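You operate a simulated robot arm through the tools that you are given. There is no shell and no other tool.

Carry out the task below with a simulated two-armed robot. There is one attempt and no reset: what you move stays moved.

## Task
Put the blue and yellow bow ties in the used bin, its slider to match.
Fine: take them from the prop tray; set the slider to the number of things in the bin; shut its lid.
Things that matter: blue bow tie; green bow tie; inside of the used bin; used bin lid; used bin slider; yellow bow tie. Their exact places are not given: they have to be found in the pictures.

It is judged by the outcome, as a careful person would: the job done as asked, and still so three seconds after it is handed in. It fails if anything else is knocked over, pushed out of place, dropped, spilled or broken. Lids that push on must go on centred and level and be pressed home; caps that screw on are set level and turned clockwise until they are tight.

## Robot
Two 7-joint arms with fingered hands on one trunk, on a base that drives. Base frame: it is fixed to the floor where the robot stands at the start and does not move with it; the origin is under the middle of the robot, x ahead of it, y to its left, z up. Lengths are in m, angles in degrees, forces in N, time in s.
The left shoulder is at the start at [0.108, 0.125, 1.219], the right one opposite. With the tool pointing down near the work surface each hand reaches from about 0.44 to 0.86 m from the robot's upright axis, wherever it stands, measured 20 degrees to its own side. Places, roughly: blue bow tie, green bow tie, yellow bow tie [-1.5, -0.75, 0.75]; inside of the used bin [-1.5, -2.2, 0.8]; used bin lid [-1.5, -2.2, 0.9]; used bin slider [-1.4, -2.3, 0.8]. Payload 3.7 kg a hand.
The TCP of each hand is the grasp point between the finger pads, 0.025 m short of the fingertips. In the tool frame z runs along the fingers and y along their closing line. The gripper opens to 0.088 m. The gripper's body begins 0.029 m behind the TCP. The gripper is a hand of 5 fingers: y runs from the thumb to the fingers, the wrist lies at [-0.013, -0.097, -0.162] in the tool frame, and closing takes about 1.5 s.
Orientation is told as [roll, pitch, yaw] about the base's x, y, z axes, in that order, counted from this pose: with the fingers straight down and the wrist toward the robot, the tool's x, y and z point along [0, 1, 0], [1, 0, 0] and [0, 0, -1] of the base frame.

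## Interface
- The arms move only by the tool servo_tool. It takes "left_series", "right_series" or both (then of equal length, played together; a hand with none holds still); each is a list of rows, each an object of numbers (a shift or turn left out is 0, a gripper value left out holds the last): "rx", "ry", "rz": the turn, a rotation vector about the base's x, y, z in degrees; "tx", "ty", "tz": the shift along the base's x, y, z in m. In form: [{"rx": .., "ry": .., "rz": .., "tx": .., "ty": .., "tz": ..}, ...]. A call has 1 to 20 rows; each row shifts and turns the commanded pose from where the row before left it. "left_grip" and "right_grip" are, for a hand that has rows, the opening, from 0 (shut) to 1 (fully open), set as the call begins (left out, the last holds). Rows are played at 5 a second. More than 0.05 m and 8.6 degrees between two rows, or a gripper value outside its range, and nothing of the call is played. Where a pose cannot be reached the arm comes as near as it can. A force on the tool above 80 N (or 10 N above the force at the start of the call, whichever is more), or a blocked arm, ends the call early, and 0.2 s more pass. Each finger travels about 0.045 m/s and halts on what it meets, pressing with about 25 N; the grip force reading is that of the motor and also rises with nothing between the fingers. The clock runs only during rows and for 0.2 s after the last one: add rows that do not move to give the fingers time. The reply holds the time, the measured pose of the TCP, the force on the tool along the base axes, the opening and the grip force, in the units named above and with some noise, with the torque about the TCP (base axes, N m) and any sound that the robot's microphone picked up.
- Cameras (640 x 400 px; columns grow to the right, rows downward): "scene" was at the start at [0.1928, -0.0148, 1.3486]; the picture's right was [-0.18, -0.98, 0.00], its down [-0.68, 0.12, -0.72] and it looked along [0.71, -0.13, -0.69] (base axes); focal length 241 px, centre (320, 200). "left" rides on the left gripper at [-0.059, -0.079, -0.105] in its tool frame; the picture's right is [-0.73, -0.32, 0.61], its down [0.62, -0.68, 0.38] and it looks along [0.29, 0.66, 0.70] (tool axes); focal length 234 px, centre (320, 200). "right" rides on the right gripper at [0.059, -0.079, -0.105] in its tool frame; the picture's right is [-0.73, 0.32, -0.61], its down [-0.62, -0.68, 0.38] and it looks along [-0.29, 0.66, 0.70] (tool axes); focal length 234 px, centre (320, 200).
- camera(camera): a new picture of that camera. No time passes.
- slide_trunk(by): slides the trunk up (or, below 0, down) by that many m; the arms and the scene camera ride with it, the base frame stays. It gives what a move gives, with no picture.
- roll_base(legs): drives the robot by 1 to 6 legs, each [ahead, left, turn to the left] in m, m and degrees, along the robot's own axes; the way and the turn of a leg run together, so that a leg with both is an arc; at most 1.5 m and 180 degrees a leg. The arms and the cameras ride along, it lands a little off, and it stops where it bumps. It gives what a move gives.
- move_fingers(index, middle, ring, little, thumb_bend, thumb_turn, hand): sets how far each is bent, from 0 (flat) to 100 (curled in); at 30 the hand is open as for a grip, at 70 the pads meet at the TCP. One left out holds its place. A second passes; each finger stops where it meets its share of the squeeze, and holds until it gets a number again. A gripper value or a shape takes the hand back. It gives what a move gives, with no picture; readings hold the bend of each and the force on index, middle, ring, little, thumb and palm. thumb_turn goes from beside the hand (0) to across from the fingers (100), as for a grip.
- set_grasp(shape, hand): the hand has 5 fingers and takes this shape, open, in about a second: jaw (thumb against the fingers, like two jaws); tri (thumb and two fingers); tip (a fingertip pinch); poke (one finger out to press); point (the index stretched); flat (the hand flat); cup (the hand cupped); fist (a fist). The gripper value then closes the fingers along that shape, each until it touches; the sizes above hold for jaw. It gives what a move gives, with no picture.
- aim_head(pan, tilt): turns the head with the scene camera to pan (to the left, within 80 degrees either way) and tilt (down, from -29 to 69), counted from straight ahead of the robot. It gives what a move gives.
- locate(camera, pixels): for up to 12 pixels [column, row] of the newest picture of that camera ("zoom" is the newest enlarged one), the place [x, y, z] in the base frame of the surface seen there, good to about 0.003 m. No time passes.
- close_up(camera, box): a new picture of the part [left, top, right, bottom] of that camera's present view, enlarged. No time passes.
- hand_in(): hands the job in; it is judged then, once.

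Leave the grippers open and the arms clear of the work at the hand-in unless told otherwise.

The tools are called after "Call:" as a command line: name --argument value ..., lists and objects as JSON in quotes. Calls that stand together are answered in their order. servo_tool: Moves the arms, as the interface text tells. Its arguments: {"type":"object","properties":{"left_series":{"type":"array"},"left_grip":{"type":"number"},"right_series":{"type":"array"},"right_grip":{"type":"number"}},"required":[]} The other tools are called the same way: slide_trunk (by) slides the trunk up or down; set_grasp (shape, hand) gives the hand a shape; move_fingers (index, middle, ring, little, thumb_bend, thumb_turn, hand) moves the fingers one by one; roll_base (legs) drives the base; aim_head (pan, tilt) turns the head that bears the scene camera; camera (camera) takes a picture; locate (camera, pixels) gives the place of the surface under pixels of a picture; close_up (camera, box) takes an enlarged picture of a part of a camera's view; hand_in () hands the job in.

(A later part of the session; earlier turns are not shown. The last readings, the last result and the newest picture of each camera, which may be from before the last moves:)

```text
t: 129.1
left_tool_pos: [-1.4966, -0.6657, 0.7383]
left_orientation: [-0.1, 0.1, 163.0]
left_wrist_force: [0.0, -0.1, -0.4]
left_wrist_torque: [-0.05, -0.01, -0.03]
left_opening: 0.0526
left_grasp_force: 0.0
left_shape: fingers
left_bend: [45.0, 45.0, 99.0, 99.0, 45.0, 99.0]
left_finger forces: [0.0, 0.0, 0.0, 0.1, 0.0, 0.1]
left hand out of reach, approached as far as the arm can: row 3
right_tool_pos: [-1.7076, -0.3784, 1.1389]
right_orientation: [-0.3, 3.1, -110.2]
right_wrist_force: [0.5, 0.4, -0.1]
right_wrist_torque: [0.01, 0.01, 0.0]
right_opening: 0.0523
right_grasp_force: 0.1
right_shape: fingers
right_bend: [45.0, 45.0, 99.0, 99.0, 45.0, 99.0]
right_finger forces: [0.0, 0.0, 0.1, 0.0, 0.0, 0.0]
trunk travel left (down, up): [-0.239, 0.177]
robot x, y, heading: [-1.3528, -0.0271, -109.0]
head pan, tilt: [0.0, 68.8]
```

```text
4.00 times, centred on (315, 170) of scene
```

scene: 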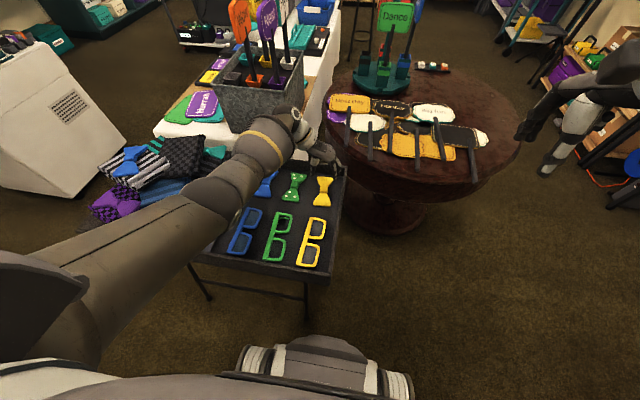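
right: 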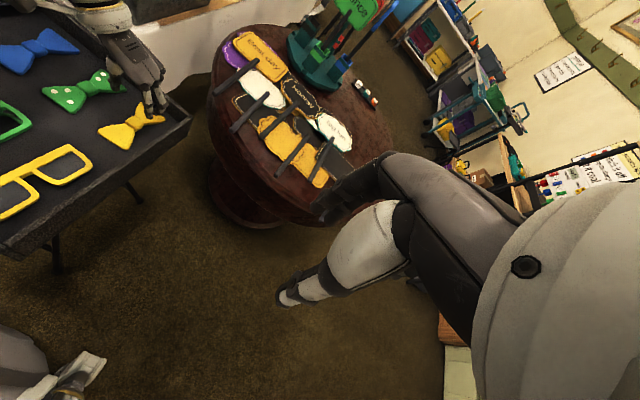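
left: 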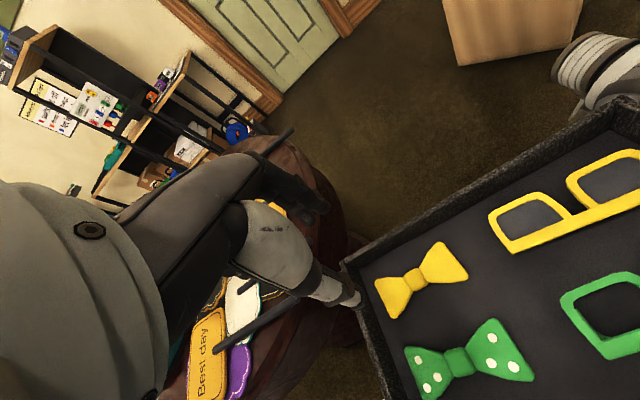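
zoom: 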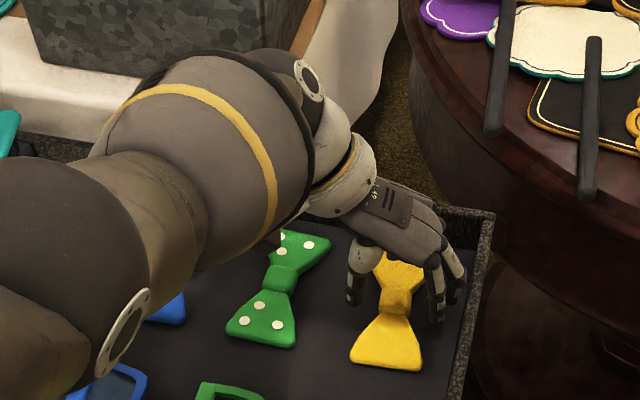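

Again at the reach limit a centimetre too high. I'll raise the hand 7 cm and slide the trunk down 7 cm to give the arm more range.

Call:
servo_tool --left_series '[{"tz": 0.035}, {"tz": 0.035}, {}]'

Call:
slide_trunk --by -0.07

```text
t: 129.9
left_tool_pos: [-1.4979, -0.6646, 0.8079]
left_orientation: [-0.1, 0.1, 163.2]
left_wrist_force: [-0.4, 0.0, 0.3]
left_wrist_torque: [-0.04, 0.0, 0.0]
left_opening: 0.0529
left_grasp_force: 0.0
left_shape: fingers
left_bend: [45.0, 45.0, 99.0, 99.0, 45.0, 99.0]
left_finger forces: [0.0, 0.1, 0.0, 0.0, 0.0, 0.0]
right_tool_pos: [-1.7078, -0.3769, 1.1385]
right_orientation: [-0.3, 3.2, -110.2]
right_wrist_force: [0.3, -0.2, 0.1]
right_wrist_torque: [0.01, -0.02, 0.0]
right_opening: 0.0524
right_grasp_force: 0.1
right_shape: fingers
right_bend: [45.0, 45.0, 99.0, 99.0, 45.0, 99.0]
right_finger forces: [0.0, 0.0, 0.0, 0.0, 0.0, 0.1]
trunk travel left (down, up): [-0.239, 0.177]
robot x, y, heading: [-1.3517, -0.0243, -108.7]
head pan, tilt: [0.0, 68.8]
```

```text
t: 131.0
left_tool_pos: [-1.4957, -0.6628, 0.739]
left_orientation: [0.0, 0.0, 163.1]
left_wrist_force: [-0.1, 0.2, 1.0]
left_wrist_torque: [-0.01, -0.04, 0.04]
left_opening: 0.0529
left_grasp_force: 0.1
left_shape: fingers
left_bend: [45.0, 45.0, 99.0, 99.0, 45.0, 99.0]
left_finger forces: [0.0, 0.0, 0.0, 0.0, 0.0, 0.0]
right_tool_pos: [-1.7163, -0.4027, 1.0188]
right_orientation: [-0.4, 12.0, -110.2]
right_wrist_force: [-0.5, 0.2, 0.2]
right_wrist_torque: [-0.02, 0.03, 0.0]
right_opening: 0.0522
right_grasp_force: 0.1
right_shape: fingers
right_bend: [45.0, 45.0, 99.0, 99.0, 45.0, 99.0]
right_finger forces: [0.0, 0.0, 0.0, 0.0, 0.0, 0.1]
trunk travel left (down, up): [-0.169, 0.247]
robot x, y, heading: [-1.3522, -0.0256, -108.8]
head pan, tilt: [0.0, 68.8]
```

Trunk lowered. Now I align back (-0.009 m in y) and lower to z≈0.727.

Call:
servo_tool --left_series '[{"tx": -0.002, "ty": -0.009}, {"tz": -0.006}, {"tz": -0.006}, {}]'

Call:
close_up --camera "left" --box '[220, 160, 500, 335]'

Call:
close_up --camera "scene" --box '[260, 120, 370, 220]'

```text
t: 132.0
left_tool_pos: [-1.4987, -0.6734, 0.727]
left_orientation: [0.0, 0.0, 163.1]
left_wrist_force: [0.9, 0.0, 2.8]
left_wrist_torque: [0.01, 0.03, -0.04]
left_opening: 0.053
left_grasp_force: 0.5
left_shape: fingers
left_bend: [45.0, 45.0, 99.0, 99.0, 45.0, 99.0]
left_finger forces: [0.0, 1.5, 0.1, 0.1, 0.0, 0.0]
right_tool_pos: [-1.716, -0.4021, 1.0178]
right_orientation: [-0.4, 12.1, -110.1]
right_wrist_force: [-0.2, -0.1, 0.5]
right_wrist_torque: [0.02, 0.02, 0.0]
right_opening: 0.0524
right_grasp_force: 0.0
right_shape: fingers
right_bend: [45.0, 45.0, 99.0, 99.0, 45.0, 99.0]
right_finger forces: [0.1, 0.0, 0.0, 0.0, 0.0, 0.0]
trunk travel left (down, up): [-0.169, 0.247]
robot x, y, heading: [-1.3512, -0.022, -108.9]
head pan, tilt: [0.0, 68.8]
```

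```text
2.29 times, centred on (360, 248) of left
```

zoom: 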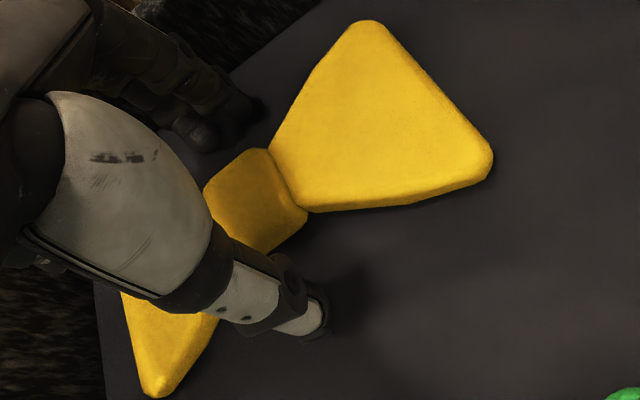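

```text
4.00 times, centred on (315, 170) of scene
```

zoom: 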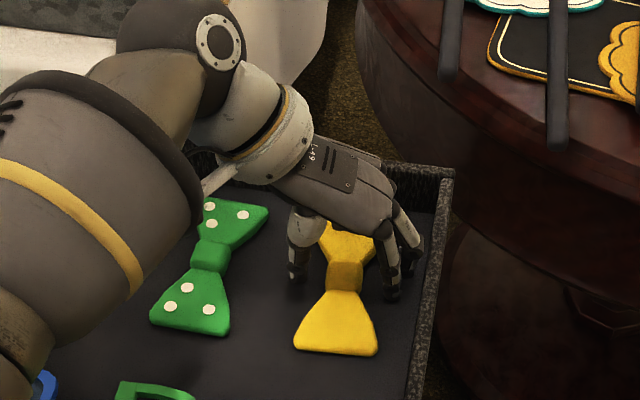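

The hand straddles the knot, with a light touch on the felt. I'll raise 3 mm and close the pinch.

Call:
servo_tool --left_series '[{"tz": 0.003}, {}]'

Call:
move_fingers --hand "left" --index 60 --middle 60 --thumb_bend 60

Call:
close_up --camera "left" --box '[220, 160, 500, 335]'

Call:
close_up --camera "scene" --box '[260, 120, 370, 220]'

```text
t: 132.6
left_tool_pos: [-1.4979, -0.6731, 0.7293]
left_orientation: [-0.1, 0.1, 163.1]
left_wrist_force: [-0.5, 0.5, -0.2]
left_wrist_torque: [0.01, 0.0, 0.04]
left_opening: 0.0529
left_grasp_force: 0.2
left_shape: fingers
left_bend: [45.0, 45.0, 99.0, 99.0, 45.0, 99.0]
left_finger forces: [0.1, 0.0, 0.0, 0.1, 0.0, 0.1]
right_tool_pos: [-1.7156, -0.402, 1.0162]
right_orientation: [-0.5, 12.2, -110.2]
right_wrist_force: [0.3, -0.2, 0.0]
right_wrist_torque: [-0.05, 0.0, 0.01]
right_opening: 0.0522
right_grasp_force: 0.0
right_shape: fingers
right_bend: [45.0, 45.0, 99.0, 99.0, 45.0, 99.0]
right_finger forces: [0.0, 0.0, 0.1, 0.1, 0.0, 0.1]
trunk travel left (down, up): [-0.169, 0.247]
robot x, y, heading: [-1.3523, -0.0261, -109.0]
head pan, tilt: [0.0, 68.8]
```

```text
t: 133.6
left_tool_pos: [-1.4974, -0.6732, 0.7301]
left_orientation: [-0.2, 0.1, 163.1]
left_wrist_force: [-0.1, 0.6, -0.6]
left_wrist_torque: [0.03, 0.0, 0.02]
left_opening: 0.0222
left_grasp_force: 1.2
left_shape: fingers
left_bend: [59.0, 59.0, 99.0, 99.0, 59.0, 100.0]
left_finger forces: [0.5, 0.5, 0.1, 0.0, 0.8, 0.0]
right_tool_pos: [-1.7152, -0.4031, 1.0167]
right_orientation: [-0.6, 12.2, -110.2]
right_wrist_force: [0.0, -1.0, 0.3]
right_wrist_torque: [0.01, -0.04, 0.01]
right_opening: 0.0523
right_grasp_force: 0.0
right_shape: fingers
right_bend: [45.0, 45.0, 99.0, 99.0, 45.0, 99.0]
right_finger forces: [0.0, 0.1, 0.0, 0.0, 0.0, 0.1]
trunk travel left (down, up): [-0.169, 0.247]
robot x, y, heading: [-1.3515, -0.0236, -108.9]
head pan, tilt: [0.0, 68.8]
```

```text
2.29 times, centred on (360, 248) of left
```

zoom: 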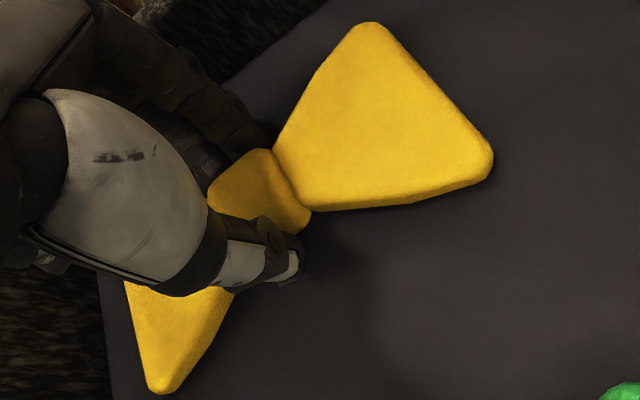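

```text
4.00 times, centred on (315, 170) of scene
```

zoom: 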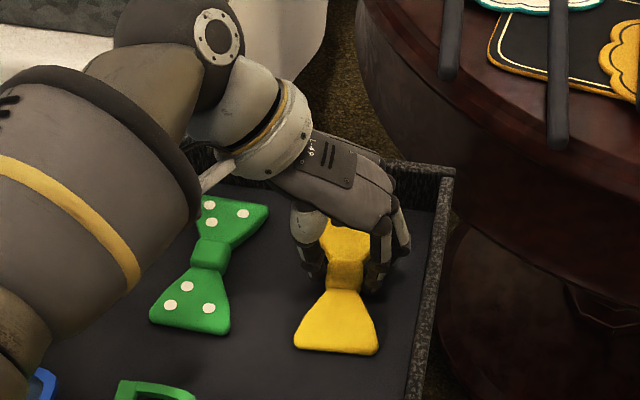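

Thumb and two fingers are touching the knot evenly. Squeeze now.

Call:
move_fingers --hand "left" --index 80 --middle 80 --thumb_bend 80

Call:
servo_tool --left_series '[{"tz": 0.01}, {"tz": 0.02}, {"tz": 0.03}, {}]'

Call:
close_up --camera "left" --box '[220, 160, 500, 335]'

Call:
close_up --camera "scene" --box '[240, 100, 380, 220]'

```text
t: 134.6
left_tool_pos: [-1.498, -0.6732, 0.7299]
left_orientation: [0.0, 0.0, 163.1]
left_wrist_force: [-1.5, 0.8, 2.7]
left_wrist_torque: [0.01, -0.01, 0.01]
left_opening: 0.0191
left_grasp_force: 16.1
left_shape: fingers
left_bend: [73.0, 73.0, 99.0, 99.0, 58.0, 100.0]
left_finger forces: [9.2, 7.7, 0.0, 0.0, 14.9, 0.0]
right_tool_pos: [-1.7164, -0.4025, 1.0177]
right_orientation: [-0.6, 12.1, -110.2]
right_wrist_force: [0.7, 0.8, 0.3]
right_wrist_torque: [-0.02, -0.01, 0.0]
right_opening: 0.0524
right_grasp_force: 0.0
right_shape: fingers
right_bend: [45.0, 45.0, 99.0, 99.0, 45.0, 99.0]
right_finger forces: [0.1, 0.1, 0.1, 0.0, 0.1, 0.0]
trunk travel left (down, up): [-0.169, 0.247]
robot x, y, heading: [-1.3529, -0.0202, -108.8]
head pan, tilt: [0.0, 68.8]
```

```text
t: 135.6
left_tool_pos: [-1.4992, -0.6755, 0.7897]
left_orientation: [0.0, 0.0, 163.2]
left_wrist_force: [0.2, 0.3, 0.0]
left_wrist_torque: [-0.01, 0.04, 0.01]
left_opening: 0.019
left_grasp_force: 15.5
left_shape: fingers
left_bend: [74.0, 73.0, 99.0, 99.0, 58.0, 100.0]
left_finger forces: [8.2, 7.5, 0.0, 0.0, 15.7, 0.0]
right_tool_pos: [-1.7157, -0.4028, 1.0162]
right_orientation: [-0.6, 12.2, -110.1]
right_wrist_force: [-0.6, 0.3, 0.3]
right_wrist_torque: [0.01, 0.02, -0.01]
right_opening: 0.0524
right_grasp_force: 0.1
right_shape: fingers
right_bend: [45.0, 45.0, 99.0, 99.0, 45.0, 99.0]
right_finger forces: [0.1, 0.0, 0.0, 0.1, 0.0, 0.0]
trunk travel left (down, up): [-0.169, 0.247]
robot x, y, heading: [-1.3507, -0.0222, -108.6]
head pan, tilt: [0.0, 68.8]
```

```text
2.29 times, centred on (360, 248) of left
```

zoom: 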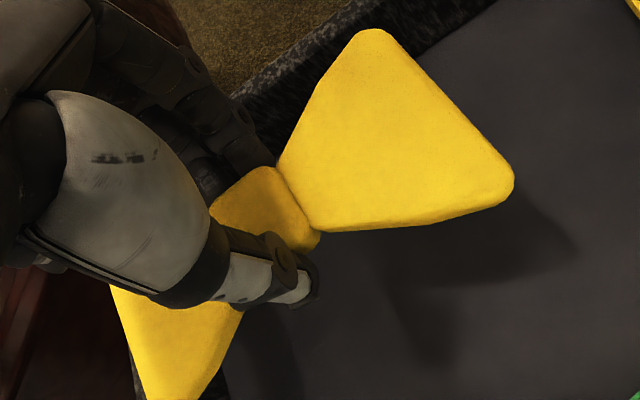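

```text
3.33 times, centred on (310, 160) of scene
```

zoom: 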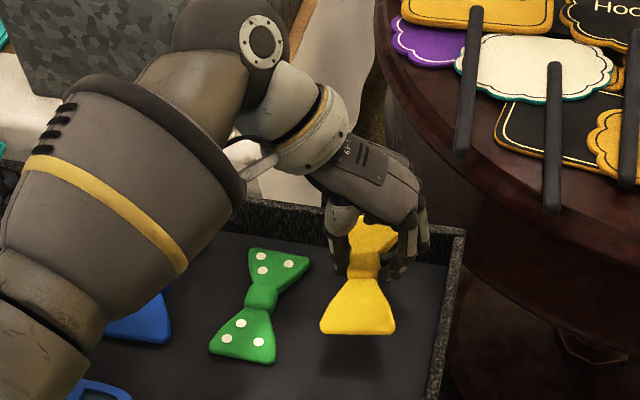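

The yellow tie is lifted and held firmly (~15 N). I'll raise it and bring it to a carry pose on my left side, turning the hand back to its natural yaw.

Call:
servo_tool --left_series '[{"tz": 0.04}, {"tz": 0.045}, {"tz": 0.045}, {"tz": 0.045}, {"tz": 0.045}, {"tx": 0.0186, "ty": 0.0083, "tz": 0.006, "rz": 7}, {"tx": 0.0186, "ty": 0.0083, "tz": 0.006, "rz": 7}, {"tx": 0.0186, "ty": 0.0083, "tz": 0.006, "rz": 7}, {"tx": 0.0186, "ty": 0.0083, "tz": 0.006, "rz": 7}, {"tx": 0.0186, "ty": 0.0083, "tz": 0.006, "rz": 7}, {"tx": 0.0186, "ty": 0.0083, "tz": 0.006, "rz": 7}, {"tx": 0.0186, "ty": 0.0083, "tz": 0.006, "rz": 7}, {"tx": 0.0186, "ty": 0.0083, "tz": 0.006, "rz": 7}, {"tx": 0.0186, "ty": 0.0083, "tz": 0.006, "rz": 7}, {"tx": 0.0186, "ty": 0.0083, "tz": 0.006, "rz": 7}, {"tx": 0.0186, "ty": 0.0083, "tz": 0.006, "rz": 7}, {"tx": 0.0186, "ty": 0.0083, "tz": 0.006, "rz": 7}, {}]'

Call:
camera --camera "scene"

Call:
camera --camera "left"

```text
t: 139.4
left_tool_pos: [-1.2745, -0.5744, 1.0814]
left_orientation: [0.1, 0.0, -112.7]
left_wrist_force: [-0.1, -0.4, -0.6]
left_wrist_torque: [-0.02, -0.03, -0.03]
left_opening: 0.0191
left_grasp_force: 15.6
left_shape: fingers
left_bend: [74.0, 73.0, 99.0, 99.0, 57.0, 100.0]
left_finger forces: [8.1, 7.5, 0.1, 0.0, 15.7, 0.0]
right_tool_pos: [-1.7157, -0.403, 1.0161]
right_orientation: [-0.5, 12.1, -110.2]
right_wrist_force: [-0.3, 0.9, -0.1]
right_wrist_torque: [0.01, 0.02, 0.0]
right_opening: 0.0521
right_grasp_force: 0.0
right_shape: fingers
right_bend: [45.0, 45.0, 99.0, 99.0, 45.0, 99.0]
right_finger forces: [0.1, 0.0, 0.0, 0.0, 0.0, 0.0]
trunk travel left (down, up): [-0.169, 0.247]
robot x, y, heading: [-1.3514, -0.0224, -108.9]
head pan, tilt: [0.0, 68.8]
```

```text
taken
```

scene: 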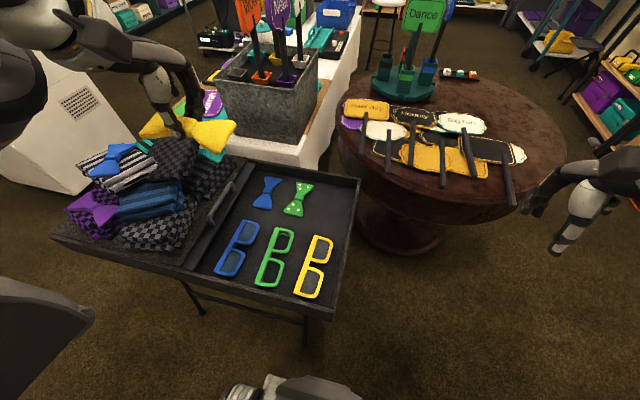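

```text
taken
```

left: 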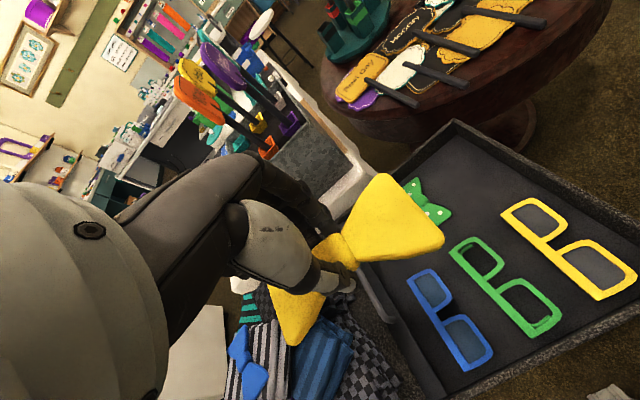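

Yellow is held securely. Now I shift the base left 0.34 m so the blue tie lies on my right side.

Call:
roll_base --legs '[[0, 0.335, 1.5]]'

Call:
camera --camera "scene"

Call:
close_up --camera "scene" --box '[320, 130, 460, 240]'

```text
t: 142.9
left_tool_pos: [-0.938, -0.6758, 1.0813]
left_orientation: [0.1, 0.0, -111.3]
left_wrist_force: [-0.8, 0.2, 0.3]
left_wrist_torque: [0.01, 0.0, 0.01]
left_opening: 0.019
left_grasp_force: 15.4
left_shape: fingers
left_bend: [74.0, 73.0, 99.0, 99.0, 57.0, 100.0]
left_finger forces: [8.0, 7.5, 0.1, 0.1, 15.7, 0.0]
right_tool_pos: [-1.3841, -0.5177, 1.0169]
right_orientation: [-0.5, 12.3, -108.6]
right_wrist_force: [-0.9, 0.7, 0.5]
right_wrist_torque: [0.04, 0.01, 0.01]
right_opening: 0.0524
right_grasp_force: 0.1
right_shape: fingers
right_bend: [45.0, 45.0, 99.0, 99.0, 45.0, 99.0]
right_finger forces: [0.0, 0.0, 0.1, 0.0, 0.1, 0.0]
trunk travel left (down, up): [-0.169, 0.247]
robot x, y, heading: [-1.0274, -0.126, -107.2]
head pan, tilt: [0.0, 68.8]
```

```text
taken
```

scene: 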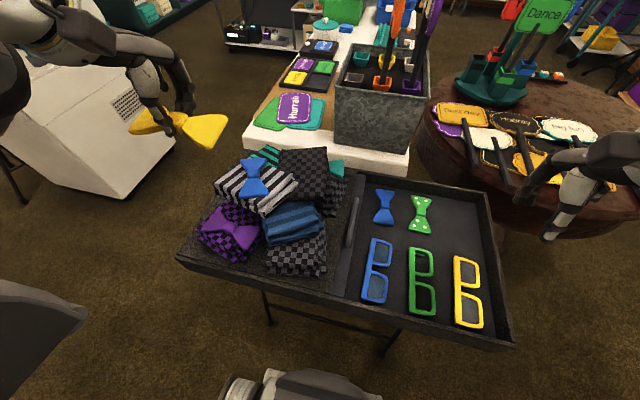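

```text
3.64 times, centred on (390, 185) of scene
```

zoom: 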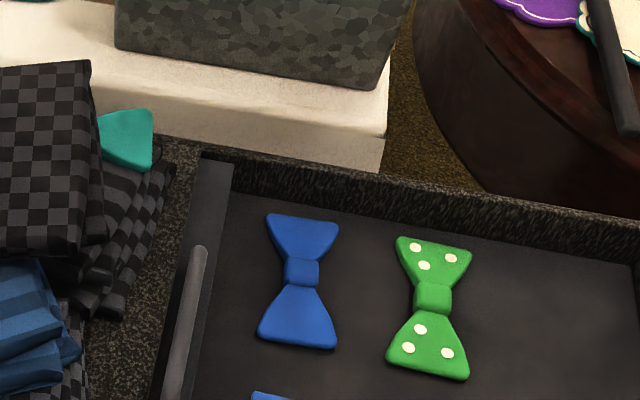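

I'll re-locate the blue tie from here.

Call:
locate --camera "zoom" --pixels '[[302, 272], [286, 272], [318, 272], [302, 222], [297, 338], [433, 299], [195, 260], [180, 330], [225, 200], [288, 290], [317, 290]]'

```text
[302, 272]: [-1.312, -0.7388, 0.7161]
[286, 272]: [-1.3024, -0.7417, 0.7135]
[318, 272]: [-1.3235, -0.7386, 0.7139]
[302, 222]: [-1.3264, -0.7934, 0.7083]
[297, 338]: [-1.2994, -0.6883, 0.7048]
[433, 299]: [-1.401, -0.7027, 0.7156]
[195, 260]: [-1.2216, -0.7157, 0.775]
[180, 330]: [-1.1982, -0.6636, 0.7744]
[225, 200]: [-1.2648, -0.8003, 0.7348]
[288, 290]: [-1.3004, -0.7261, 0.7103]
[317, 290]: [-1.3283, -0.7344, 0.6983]
```

Blue knot ≈(-1.313,-0.7395), axis heading ≈-105°. I'll level the right hand, turn it ~93° so it closes across the knot, and bring it over at z≈1.0.

Call:
servo_tool --right_series '[{"rx": -5.83, "ry": 1.96}, {"rx": -5.83, "ry": 1.96}, {"tx": 0.0059, "ty": -0.0185, "rz": 7.775}, {"tx": 0.0059, "ty": -0.0185, "rz": 7.775}, {"tx": 0.0059, "ty": -0.0185, "rz": 7.775}, {"tx": 0.0059, "ty": -0.0185, "rz": 7.775}, {"tx": 0.0059, "ty": -0.0185, "rz": 7.775}, {"tx": 0.0059, "ty": -0.0185, "rz": 7.775}, {"tx": 0.0059, "ty": -0.0185, "rz": 7.775}, {"tx": 0.0059, "ty": -0.0185, "rz": 7.775}, {"tx": 0.0059, "ty": -0.0185, "rz": 7.775}, {"tx": 0.0059, "ty": -0.0185, "rz": 7.775}, {"tx": 0.0059, "ty": -0.0185, "rz": 7.775}, {"tx": 0.0059, "ty": -0.0185, "rz": 7.775}, {}, {}]'

Call:
camera --camera "scene"

Call:
camera --camera "right"

```text
t: 146.3
left_tool_pos: [-0.9387, -0.6755, 1.0817]
left_orientation: [0.1, 0.1, -111.3]
left_wrist_force: [0.2, -0.3, 0.5]
left_wrist_torque: [-0.03, 0.01, -0.02]
left_opening: 0.019
left_grasp_force: 15.4
left_shape: fingers
left_bend: [74.0, 73.0, 99.0, 99.0, 57.0, 100.0]
left_finger forces: [8.1, 7.5, 0.0, 0.0, 15.8, 0.0]
right_tool_pos: [-1.2712, -0.6105, 1.0248]
right_orientation: [-1.6, -1.7, -42.5]
right_wrist_force: [0.1, 0.6, -0.7]
right_wrist_torque: [0.03, -0.01, 0.0]
right_opening: 0.0524
right_grasp_force: 0.0
right_shape: fingers
right_bend: [45.0, 45.0, 99.0, 99.0, 45.0, 99.0]
right_finger forces: [0.0, 0.1, 0.1, 0.1, 0.0, 0.1]
right hand out of reach, approached as far as the arm can: row 1, 2, 9, 10, 11, 12, 13, 14
trunk travel left (down, up): [-0.169, 0.247]
robot x, y, heading: [-1.0325, -0.1293, -107.4]
head pan, tilt: [0.0, 68.8]
```

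```text
taken
```

scene: 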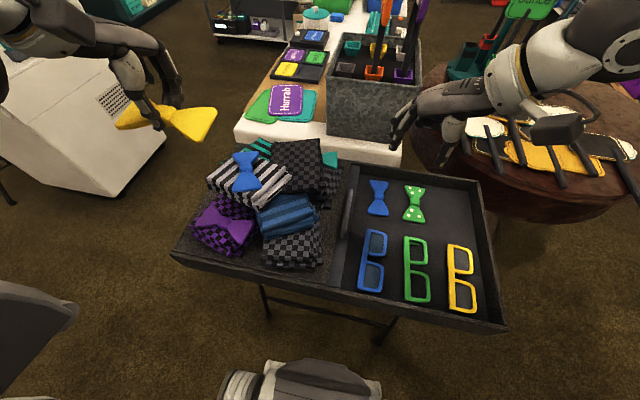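

```text
taken
```

right: 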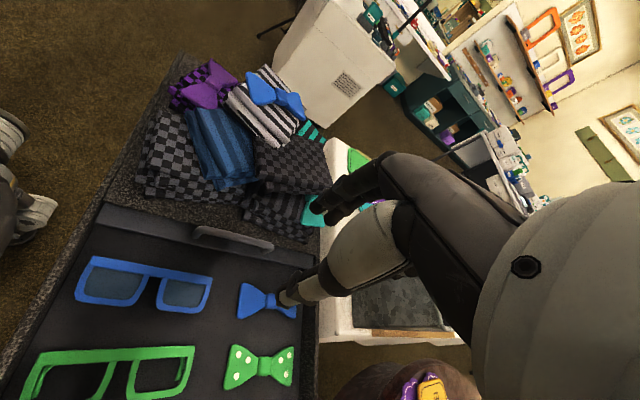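

The right arm hit a reach limit at this height. I'll continue while lowering, since the mirrored pose worked lower down.

Call:
servo_tool --right_series '[{"tx": -0.0083, "ty": -0.0258, "tz": -0.025}, {"tx": -0.0083, "ty": -0.0258, "tz": -0.025, "rz": 5}, {"tx": -0.0083, "ty": -0.0258, "tz": -0.025, "rz": 6}, {"tx": -0.0083, "ty": -0.0258, "tz": -0.025, "rz": 8}, {"tx": -0.0083, "ty": -0.0258, "tz": -0.02, "rz": 8}, {}, {}]'

Call:
camera --camera "scene"

Call:
camera --camera "right"

```text
t: 147.9
left_tool_pos: [-0.9385, -0.675, 1.0815]
left_orientation: [0.0, 0.1, -111.3]
left_wrist_force: [-0.5, 0.1, 1.0]
left_wrist_torque: [-0.01, -0.02, 0.0]
left_opening: 0.0189
left_grasp_force: 15.4
left_shape: fingers
left_bend: [74.0, 73.0, 99.0, 99.0, 57.0, 100.0]
left_finger forces: [8.2, 7.6, 0.1, 0.0, 15.7, 0.0]
right_tool_pos: [-1.2706, -0.6093, 1.0243]
right_orientation: [-1.6, -1.7, -42.5]
right_wrist_force: [0.4, -0.3, -0.6]
right_wrist_torque: [0.03, 0.01, 0.01]
right_opening: 0.0525
right_grasp_force: 0.1
right_shape: fingers
right_bend: [45.0, 45.0, 99.0, 99.0, 45.0, 99.0]
right_finger forces: [0.1, 0.1, 0.0, 0.0, 0.0, 0.0]
right hand out of reach, approached as far as the arm can: row 1, 2, 3, 4, 5
trunk travel left (down, up): [-0.169, 0.247]
robot x, y, heading: [-1.0328, -0.1279, -107.2]
head pan, tilt: [0.0, 68.8]
```

```text
taken
```

scene: 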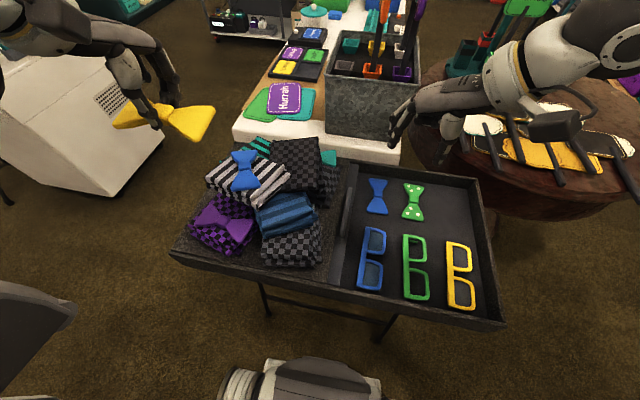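

```text
taken
```

right: 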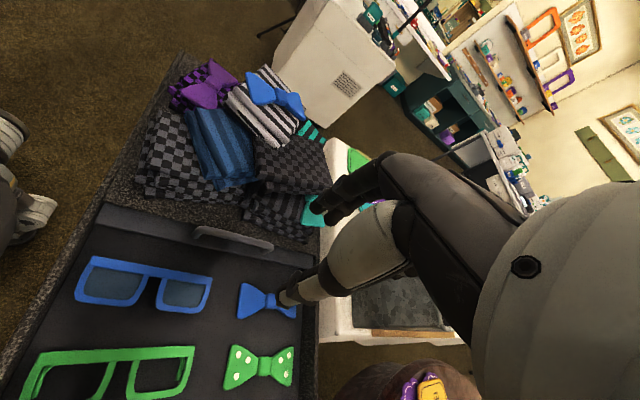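

The right arm is stuck in an awkward posture. I'll back it off to its carry pose beside me and retry with the trunk raised again.

Call:
servo_tool --right_series '[{"tx": -0.0149, "ty": 0.0139, "tz": 0.004, "rz": -7.2}, {"tx": -0.0149, "ty": 0.0139, "tz": 0.004, "rz": -7.2}, {"tx": -0.0149, "ty": 0.0139, "tz": 0.004, "rz": -7.2}, {"tx": -0.0149, "ty": 0.0139, "tz": 0.004, "rz": -7.2}, {"tx": -0.0149, "ty": 0.0139, "tz": 0.004, "rz": -7.2}, {"tx": -0.0149, "ty": 0.0139, "tz": 0.004, "rz": -7.2}, {"tx": -0.0149, "ty": 0.0139, "tz": 0.004, "rz": -7.2}, {"tx": -0.0149, "ty": 0.0139, "tz": 0.004, "rz": -7.2}, {"tx": -0.0149, "ty": 0.0139, "tz": 0.004, "rz": -7.2}, {}]'

Call:
camera --camera "scene"

```text
t: 150.1
left_tool_pos: [-0.9382, -0.676, 1.0802]
left_orientation: [0.0, 0.2, -111.3]
left_wrist_force: [-1.2, -0.4, 0.1]
left_wrist_torque: [0.0, -0.04, 0.0]
left_opening: 0.019
left_grasp_force: 15.7
left_shape: fingers
left_bend: [74.0, 73.0, 99.0, 99.0, 57.0, 100.0]
left_finger forces: [8.1, 7.6, 0.0, 0.1, 15.8, 0.0]
right_tool_pos: [-1.4293, -0.5253, 1.0747]
right_orientation: [-1.6, -1.6, -107.4]
right_wrist_force: [0.4, -0.5, -0.2]
right_wrist_torque: [0.01, -0.01, 0.02]
right_opening: 0.0523
right_grasp_force: 0.1
right_shape: fingers
right_bend: [45.0, 45.0, 99.0, 99.0, 45.0, 99.0]
right_finger forces: [0.1, 0.0, 0.0, 0.0, 0.0, 0.0]
right hand out of reach, approached as far as the arm can: row 5, 6, 7, 8, 9
trunk travel left (down, up): [-0.169, 0.247]
robot x, y, heading: [-1.0366, -0.1273, -107.5]
head pan, tilt: [0.0, 68.8]
```

```text
taken
```

scene: 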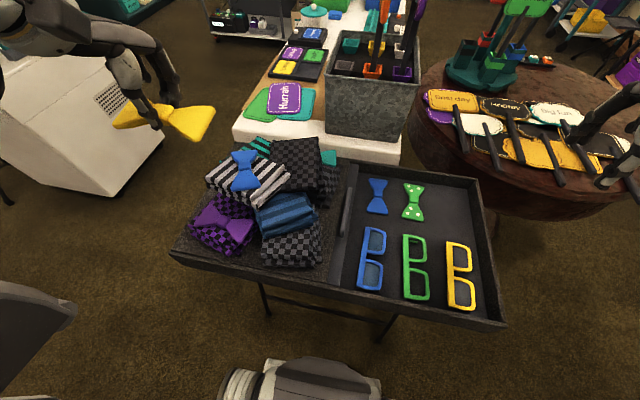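

The hand was too close to my own shoulder with the trunk low. I'll first move it forward and lower, then rotate it over the blue tie.

Call:
servo_tool --right_series '[{"tx": 0.002, "ty": -0.0326, "tz": -0.023}, {"tx": 0.002, "ty": -0.0326, "tz": -0.023}, {"tx": 0.002, "ty": -0.0326, "tz": -0.023}, {"tx": 0.002, "ty": -0.0326, "tz": -0.023}, {"tx": 0.002, "ty": -0.0326, "tz": -0.023}, {"tx": 0.0089, "ty": -0.0043, "tz": -0.005, "rz": 7.68}, {"tx": 0.0089, "ty": -0.0043, "tz": -0.005, "rz": 7.68}, {"tx": 0.0089, "ty": -0.0043, "tz": -0.005, "rz": 7.68}, {"tx": 0.0089, "ty": -0.0043, "tz": -0.005, "rz": 7.68}, {}]'

Call:
camera --camera "scene"

```text
t: 152.3
left_tool_pos: [-0.937, -0.6756, 1.0819]
left_orientation: [-0.1, 0.0, -111.4]
left_wrist_force: [-1.0, -0.4, -1.3]
left_wrist_torque: [0.01, 0.03, 0.01]
left_opening: 0.019
left_grasp_force: 16.2
left_shape: fingers
left_bend: [74.0, 73.0, 99.0, 99.0, 57.0, 100.0]
left_finger forces: [8.1, 7.6, 0.1, 0.1, 15.7, 0.0]
right_tool_pos: [-1.3823, -0.704, 0.9375]
right_orientation: [-1.6, -1.8, -76.5]
right_wrist_force: [-0.6, 0.8, 0.6]
right_wrist_torque: [0.01, -0.01, 0.03]
right_opening: 0.0525
right_grasp_force: 0.1
right_shape: fingers
right_bend: [45.0, 45.0, 99.0, 99.0, 45.0, 99.0]
right_finger forces: [0.0, 0.1, 0.0, 0.0, 0.0, 0.0]
trunk travel left (down, up): [-0.169, 0.247]
robot x, y, heading: [-1.0314, -0.1256, -107.3]
head pan, tilt: [0.0, 68.8]
```

```text
taken
```

scene: 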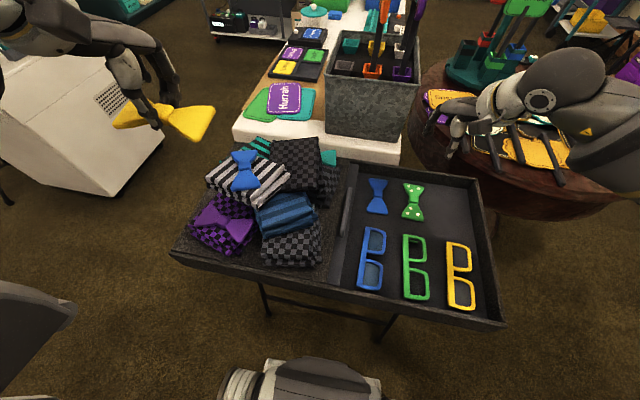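

Works without reach trouble. I'll continue the rotation over the blue tie.

Call:
servo_tool --right_series '[{"tx": 0.0089, "ty": -0.0043, "tz": -0.005, "rz": 7.68}, {"tx": 0.0089, "ty": -0.0043, "tz": -0.005, "rz": 7.68}, {"tx": 0.0089, "ty": -0.0043, "tz": -0.005, "rz": 7.68}, {"tx": 0.0089, "ty": -0.0043, "tz": -0.005, "rz": 7.68}, {"tx": 0.0089, "ty": -0.0043, "tz": -0.005, "rz": 7.68}, {"tx": 0.0089, "ty": -0.0043, "tz": -0.005, "rz": 7.68}, {"tx": 0.0089, "ty": -0.0043, "tz": -0.005, "rz": 7.68}, {"tx": 0.0072, "ty": -0.0054, "tz": -0.005, "rz": 7.5}, {}, {}]'

Call:
camera --camera "scene"

Call:
camera --camera "right"

```text
t: 154.5
left_tool_pos: [-0.9375, -0.6762, 1.0809]
left_orientation: [0.0, 0.1, -111.3]
left_wrist_force: [0.2, 0.2, 1.1]
left_wrist_torque: [0.0, 0.0, -0.01]
left_opening: 0.019
left_grasp_force: 15.6
left_shape: fingers
left_bend: [74.0, 73.0, 99.0, 99.0, 57.0, 100.0]
left_finger forces: [8.0, 7.6, 0.0, 0.0, 15.7, 0.0]
right_tool_pos: [-1.3148, -0.6762, 0.8869]
right_orientation: [-3.0, -3.0, -46.1]
right_wrist_force: [-0.6, -0.3, 0.5]
right_wrist_torque: [0.0, 0.02, 0.0]
right_opening: 0.0525
right_grasp_force: 0.2
right_shape: fingers
right_bend: [45.0, 45.0, 99.0, 99.0, 45.0, 99.0]
right_finger forces: [0.0, 0.0, 0.0, 0.0, 0.1, 0.0]
right hand out of reach, approached as far as the arm can: row 3, 4, 5, 6, 7, 8
trunk travel left (down, up): [-0.169, 0.247]
robot x, y, heading: [-1.0347, -0.1296, -107.1]
head pan, tilt: [0.0, 68.8]
```

```text
taken
```

scene: 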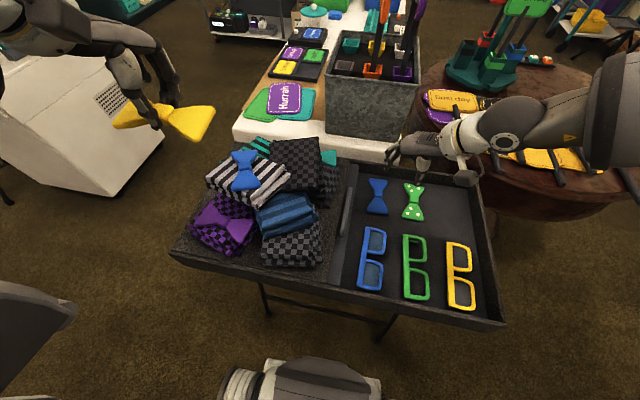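

```text
taken
```

right: 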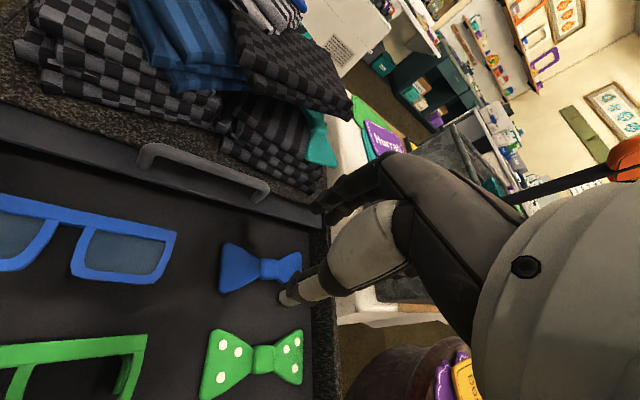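

The rotation stalls near yaw -46°, with the hand short of the tie. I'll try moving it forward and lower first at this yaw, then see if more rotation is possible.

Call:
servo_tool --right_series '[{"tx": 0.0005, "ty": -0.016, "tz": -0.008}, {"tx": 0.0005, "ty": -0.016, "tz": -0.008}, {"tx": 0.0005, "ty": -0.016, "tz": -0.008}, {"tx": 0.0005, "ty": -0.015, "tz": -0.008}, {"rz": 4}, {"rz": 4}, {"rz": 4}, {"rz": 4}, {}]'

Call:
camera --camera "scene"

```text
t: 156.5
left_tool_pos: [-0.9388, -0.6765, 1.0817]
left_orientation: [0.0, 0.1, -111.3]
left_wrist_force: [-0.5, -0.4, -1.7]
left_wrist_torque: [-0.01, 0.02, 0.0]
left_opening: 0.0189
left_grasp_force: 15.6
left_shape: fingers
left_bend: [74.0, 73.0, 99.0, 99.0, 57.0, 100.0]
left_finger forces: [8.0, 7.6, 0.0, 0.0, 15.7, 0.0]
right_tool_pos: [-1.269, -0.643, 0.8411]
right_orientation: [-4.9, -2.4, -30.5]
right_wrist_force: [0.1, -0.5, 1.2]
right_wrist_torque: [0.03, -0.01, 0.0]
right_opening: 0.0524
right_grasp_force: 0.0
right_shape: fingers
right_bend: [45.0, 45.0, 99.0, 99.0, 45.0, 99.0]
right_finger forces: [0.0, 0.0, 0.1, 0.0, 0.0, 0.0]
right hand out of reach, approached as far as the arm can: row 1, 2, 3, 4, 5, 6, 7, 8
trunk travel left (down, up): [-0.169, 0.247]
robot x, y, heading: [-1.0304, -0.1263, -107.4]
head pan, tilt: [0.0, 68.8]
```

```text
taken
```

scene: 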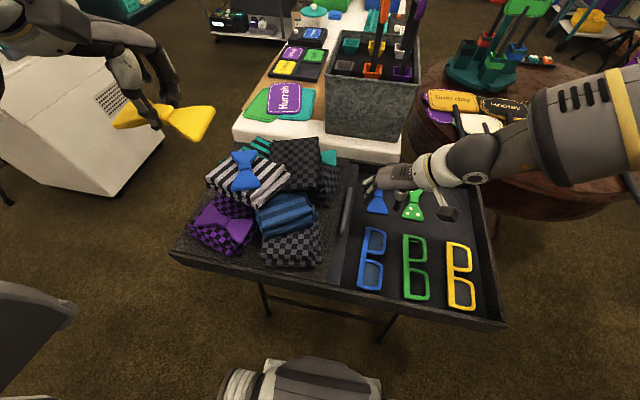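

The right arm is in an elbow-out posture that limits it. I'll retreat it, raise the trunk back, return to the home pose to reset the elbow, and then rotate on the same kind of path that worked for the left arm.

Call:
servo_tool --right_series '[{"tx": -0.017, "tz": 0.012, "rz": -7}, {"tx": -0.017, "tz": 0.012, "rz": -7}, {"tx": -0.017, "tz": 0.012, "rz": -7}, {"tx": -0.017, "tz": 0.012, "rz": -7}, {"tx": -0.017, "tz": 0.012, "rz": -7}, {"tx": -0.017, "tz": 0.01, "rz": -7}, {"tx": -0.017, "tz": 0.01, "rz": -7}, {"tx": -0.017, "tz": 0.01, "rz": -7}, {"tx": -0.017, "tz": 0.01, "rz": -7}, {"tx": -0.017, "tz": 0.01, "rz": -7}, {"tx": -0.017, "tz": 0.01, "rz": -7}, {}]'

Call:
slide_trunk --by 0.07

Call:
camera --camera "scene"

```text
t: 159.1
left_tool_pos: [-0.9386, -0.677, 1.0813]
left_orientation: [0.0, 0.2, -111.2]
left_wrist_force: [-0.2, 0.1, -1.5]
left_wrist_torque: [-0.01, -0.02, 0.02]
left_opening: 0.019
left_grasp_force: 15.5
left_shape: fingers
left_bend: [74.0, 73.0, 99.0, 99.0, 57.0, 100.0]
left_finger forces: [8.1, 7.5, 0.1, 0.0, 15.6, 0.0]
right_tool_pos: [-1.4563, -0.6427, 0.9604]
right_orientation: [-3.2, -2.5, -106.2]
right_wrist_force: [0.1, 0.0, -0.5]
right_wrist_torque: [0.02, 0.02, 0.0]
right_opening: 0.0524
right_grasp_force: 0.1
right_shape: fingers
right_bend: [45.0, 45.0, 99.0, 99.0, 45.0, 99.0]
right_finger forces: [0.0, 0.1, 0.1, 0.0, 0.0, 0.1]
trunk travel left (down, up): [-0.169, 0.247]
robot x, y, heading: [-1.0319, -0.1255, -107.2]
head pan, tilt: [0.0, 68.8]
```

```text
t: 160.2
left_tool_pos: [-0.9374, -0.6769, 1.1494]
left_orientation: [0.0, 0.2, -111.4]
left_wrist_force: [0.1, 0.7, -0.4]
left_wrist_torque: [0.01, -0.02, -0.01]
left_opening: 0.0189
left_grasp_force: 16.0
left_shape: fingers
left_bend: [74.0, 73.0, 99.0, 99.0, 57.0, 100.0]
left_finger forces: [8.1, 7.6, 0.0, 0.0, 15.7, 0.0]
right_tool_pos: [-1.457, -0.6449, 1.0288]
right_orientation: [-3.1, -2.4, -106.2]
right_wrist_force: [-0.2, 0.4, 0.8]
right_wrist_torque: [0.01, 0.04, 0.0]
right_opening: 0.0526
right_grasp_force: 0.0
right_shape: fingers
right_bend: [45.0, 45.0, 99.0, 99.0, 45.0, 99.0]
right_finger forces: [0.1, 0.0, 0.0, 0.1, 0.0, 0.0]
trunk travel left (down, up): [-0.239, 0.177]
robot x, y, heading: [-1.0293, -0.1286, -106.9]
head pan, tilt: [0.0, 68.8]
```

```text
taken
```

scene: 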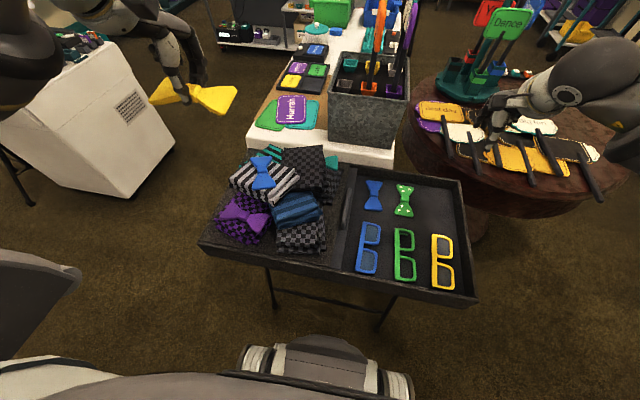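

I'll return the right hand to its home-like pose near my side, level.

Call:
servo_tool --right_series '[{"tx": 0.0168, "ty": 0.0311, "tz": 0.0222, "rx": 0.28, "ry": -0.73}, {"tx": 0.0168, "ty": 0.0311, "tz": 0.0222, "rx": 0.28, "ry": -0.73}, {"tx": 0.0168, "ty": 0.0311, "tz": 0.0222, "rx": 0.28, "ry": -0.73}, {"tx": 0.0168, "ty": 0.0311, "tz": 0.0222, "rx": 0.28, "ry": -0.73}, {"tx": 0.0168, "ty": 0.0311, "tz": 0.0222, "rx": 0.28, "ry": -0.73}, {}, {}]'

Call:
aim_head --pan -45 --tilt 45

Call:
camera --camera "scene"

Call:
aim_head --pan 45 --tilt 45

Call:
camera --camera "scene"

```text
t: 161.8
left_tool_pos: [-0.938, -0.6768, 1.1512]
left_orientation: [0.0, 0.2, -111.3]
left_wrist_force: [0.2, -0.7, -0.4]
left_wrist_torque: [-0.04, -0.03, -0.01]
left_opening: 0.0192
left_grasp_force: 15.7
left_shape: fingers
left_bend: [74.0, 73.0, 99.0, 99.0, 57.0, 100.0]
left_finger forces: [8.1, 7.6, 0.1, 0.1, 15.7, 0.0]
right_tool_pos: [-1.3701, -0.4874, 1.1391]
right_orientation: [-0.1, -0.1, -106.1]
right_wrist_force: [0.0, 0.2, -0.5]
right_wrist_torque: [0.0, 0.03, -0.01]
right_opening: 0.0526
right_grasp_force: 0.2
right_shape: fingers
right_bend: [45.0, 45.0, 99.0, 99.0, 45.0, 99.0]
right_finger forces: [0.1, 0.1, 0.0, 0.1, 0.1, 0.0]
trunk travel left (down, up): [-0.239, 0.177]
robot x, y, heading: [-1.0313, -0.1273, -107.5]
head pan, tilt: [0.0, 68.8]
```

```text
t: 162.9
left_tool_pos: [-0.9389, -0.6758, 1.1514]
left_orientation: [0.0, 0.0, -111.3]
left_wrist_force: [0.4, -0.3, -0.3]
left_wrist_torque: [0.01, 0.0, -0.05]
left_opening: 0.0191
left_grasp_force: 15.5
left_shape: fingers
left_bend: [74.0, 73.0, 99.0, 99.0, 57.0, 100.0]
left_finger forces: [8.2, 7.6, 0.0, 0.1, 15.8, 0.1]
right_tool_pos: [-1.3708, -0.4884, 1.1388]
right_orientation: [-0.1, -0.2, -106.1]
right_wrist_force: [-0.4, 0.7, -0.7]
right_wrist_torque: [0.01, 0.0, -0.01]
right_opening: 0.0524
right_grasp_force: 0.1
right_shape: fingers
right_bend: [45.0, 45.0, 99.0, 99.0, 45.0, 99.0]
right_finger forces: [0.1, 0.0, 0.0, 0.0, 0.1, 0.0]
trunk travel left (down, up): [-0.239, 0.177]
robot x, y, heading: [-1.034, -0.1281, -107.3]
head pan, tilt: [-45.0, 45.0]
```

```text
taken
```

scene: 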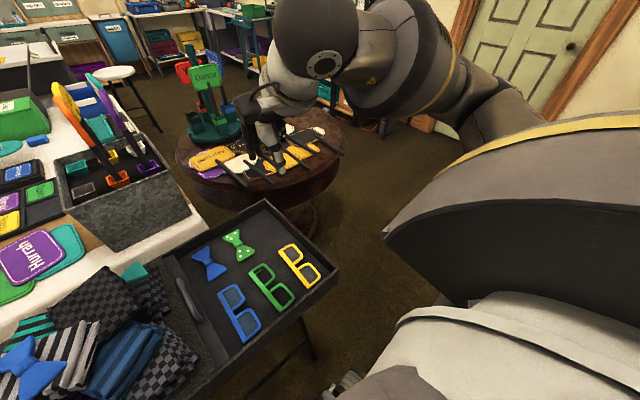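

```text
t: 164.6
left_tool_pos: [-0.9386, -0.6754, 1.1507]
left_orientation: [0.0, 0.2, -111.3]
left_wrist_force: [-0.1, -0.5, 0.2]
left_wrist_torque: [0.02, -0.01, -0.01]
left_opening: 0.0192
left_grasp_force: 16.4
left_shape: fingers
left_bend: [74.0, 73.0, 99.0, 99.0, 57.0, 100.0]
left_finger forces: [8.1, 7.6, 0.1, 0.0, 15.7, 0.0]
right_tool_pos: [-1.3706, -0.4887, 1.1387]
right_orientation: [-0.1, -0.2, -106.1]
right_wrist_force: [0.1, 0.2, 1.0]
right_wrist_torque: [0.02, -0.01, -0.03]
right_opening: 0.0524
right_grasp_force: 0.0
right_shape: fingers
right_bend: [45.0, 45.0, 99.0, 99.0, 45.0, 99.0]
right_finger forces: [0.0, 0.0, 0.0, 0.0, 0.0, 0.0]
trunk travel left (down, up): [-0.239, 0.177]
robot x, y, heading: [-1.0313, -0.1311, -107.3]
head pan, tilt: [45.0, 45.0]
```

```text
taken
```

scene: 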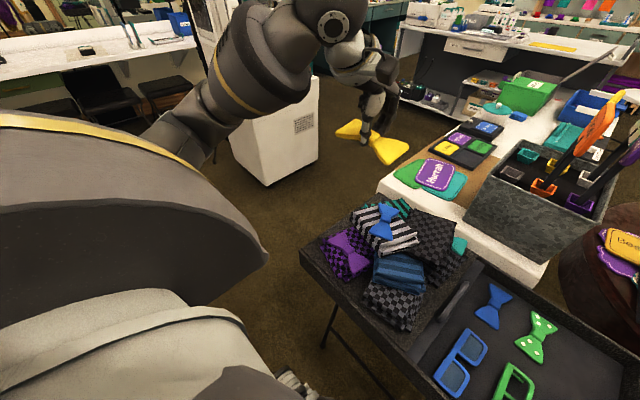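

Both arms now look mirrored. I'll repeat the path that worked for the left arm, mirrored: forward 5 cm, then rotate 90° while moving over the blue tie.

Call:
servo_tool --right_series '[{"tx": -0.0075, "ty": -0.0239}, {"tx": -0.0075, "ty": -0.0239}, {"tx": 0.0061, "ty": -0.0169, "tz": -0.00975, "rz": 7.57}, {"tx": 0.0061, "ty": -0.0169, "tz": -0.00975, "rz": 7.57}, {"tx": 0.0061, "ty": -0.0169, "tz": -0.00975, "rz": 7.57}, {"tx": 0.0061, "ty": -0.0169, "tz": -0.00975, "rz": 7.57}, {"tx": 0.0061, "ty": -0.0169, "tz": -0.00975, "rz": 7.57}, {"tx": 0.0061, "ty": -0.0169, "tz": -0.00975, "rz": 7.57}, {"tx": 0.0061, "ty": -0.0169, "tz": -0.00975, "rz": 7.57}, {"tx": 0.0061, "ty": -0.0169, "tz": -0.00975, "rz": 7.57}, {"tx": 0.0061, "ty": -0.0169, "tz": -0.00975, "rz": 7.57}, {"tx": 0.0061, "ty": -0.0169, "tz": -0.00975, "rz": 7.57}, {"tx": 0.0061, "ty": -0.0169, "tz": -0.00975, "rz": 7.57}, {"tx": 0.0061, "ty": -0.0169, "tz": -0.00975, "rz": 7.57}, {}, {}]'

Call:
aim_head --pan -20 --tilt 60

Call:
camera --camera "scene"

```text
t: 168.0
left_tool_pos: [-0.9375, -0.6766, 1.1513]
left_orientation: [0.0, 0.1, -111.2]
left_wrist_force: [0.0, 0.6, -0.7]
left_wrist_torque: [0.02, 0.02, 0.0]
left_opening: 0.0194
left_grasp_force: 15.8
left_shape: fingers
left_bend: [74.0, 73.0, 99.0, 99.0, 57.0, 100.0]
left_finger forces: [8.1, 7.6, 0.1, 0.0, 15.7, 0.0]
right_tool_pos: [-1.3059, -0.6125, 1.1111]
right_orientation: [-3.2, 2.4, -52.9]
right_wrist_force: [0.3, -0.5, 0.1]
right_wrist_torque: [-0.03, -0.02, -0.01]
right_opening: 0.0522
right_grasp_force: 0.0
right_shape: fingers
right_bend: [45.0, 45.0, 99.0, 99.0, 45.0, 99.0]
right_finger forces: [0.0, 0.0, 0.0, 0.0, 0.1, 0.0]
right hand out of reach, approached as far as the arm can: row 8, 9, 10, 11, 12, 13, 14
trunk travel left (down, up): [-0.239, 0.177]
robot x, y, heading: [-1.0315, -0.1282, -107.4]
head pan, tilt: [45.0, 45.0]
```

```text
t: 169.3
left_tool_pos: [-0.9379, -0.6748, 1.151]
left_orientation: [0.0, 0.1, -111.3]
left_wrist_force: [-0.6, 0.0, -0.5]
left_wrist_torque: [-0.04, 0.02, 0.03]
left_opening: 0.0193
left_grasp_force: 15.6
left_shape: fingers
left_bend: [74.0, 73.0, 99.0, 99.0, 57.0, 100.0]
left_finger forces: [8.0, 7.6, 0.1, 0.0, 15.7, 0.1]
right_tool_pos: [-1.3063, -0.6111, 1.1104]
right_orientation: [-3.2, 2.2, -53.0]
right_wrist_force: [0.0, 0.6, 0.6]
right_wrist_torque: [-0.01, -0.04, -0.02]
right_opening: 0.0525
right_grasp_force: 0.1
right_shape: fingers
right_bend: [45.0, 45.0, 99.0, 99.0, 45.0, 99.0]
right_finger forces: [0.0, 0.0, 0.0, 0.0, 0.0, 0.0]
trunk travel left (down, up): [-0.239, 0.177]
robot x, y, heading: [-1.0332, -0.128, -107.0]
head pan, tilt: [-20.0, 60.0]
```

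```text
taken
```

scene: 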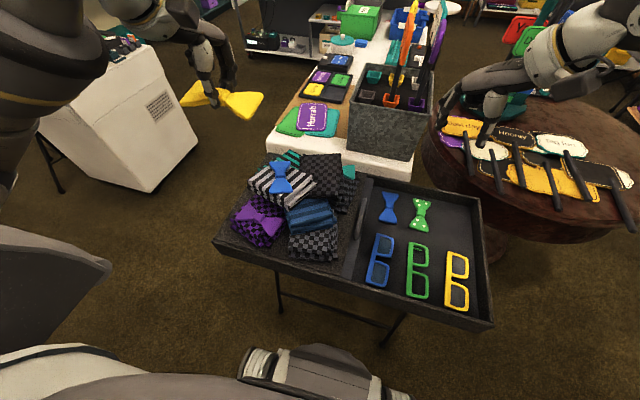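

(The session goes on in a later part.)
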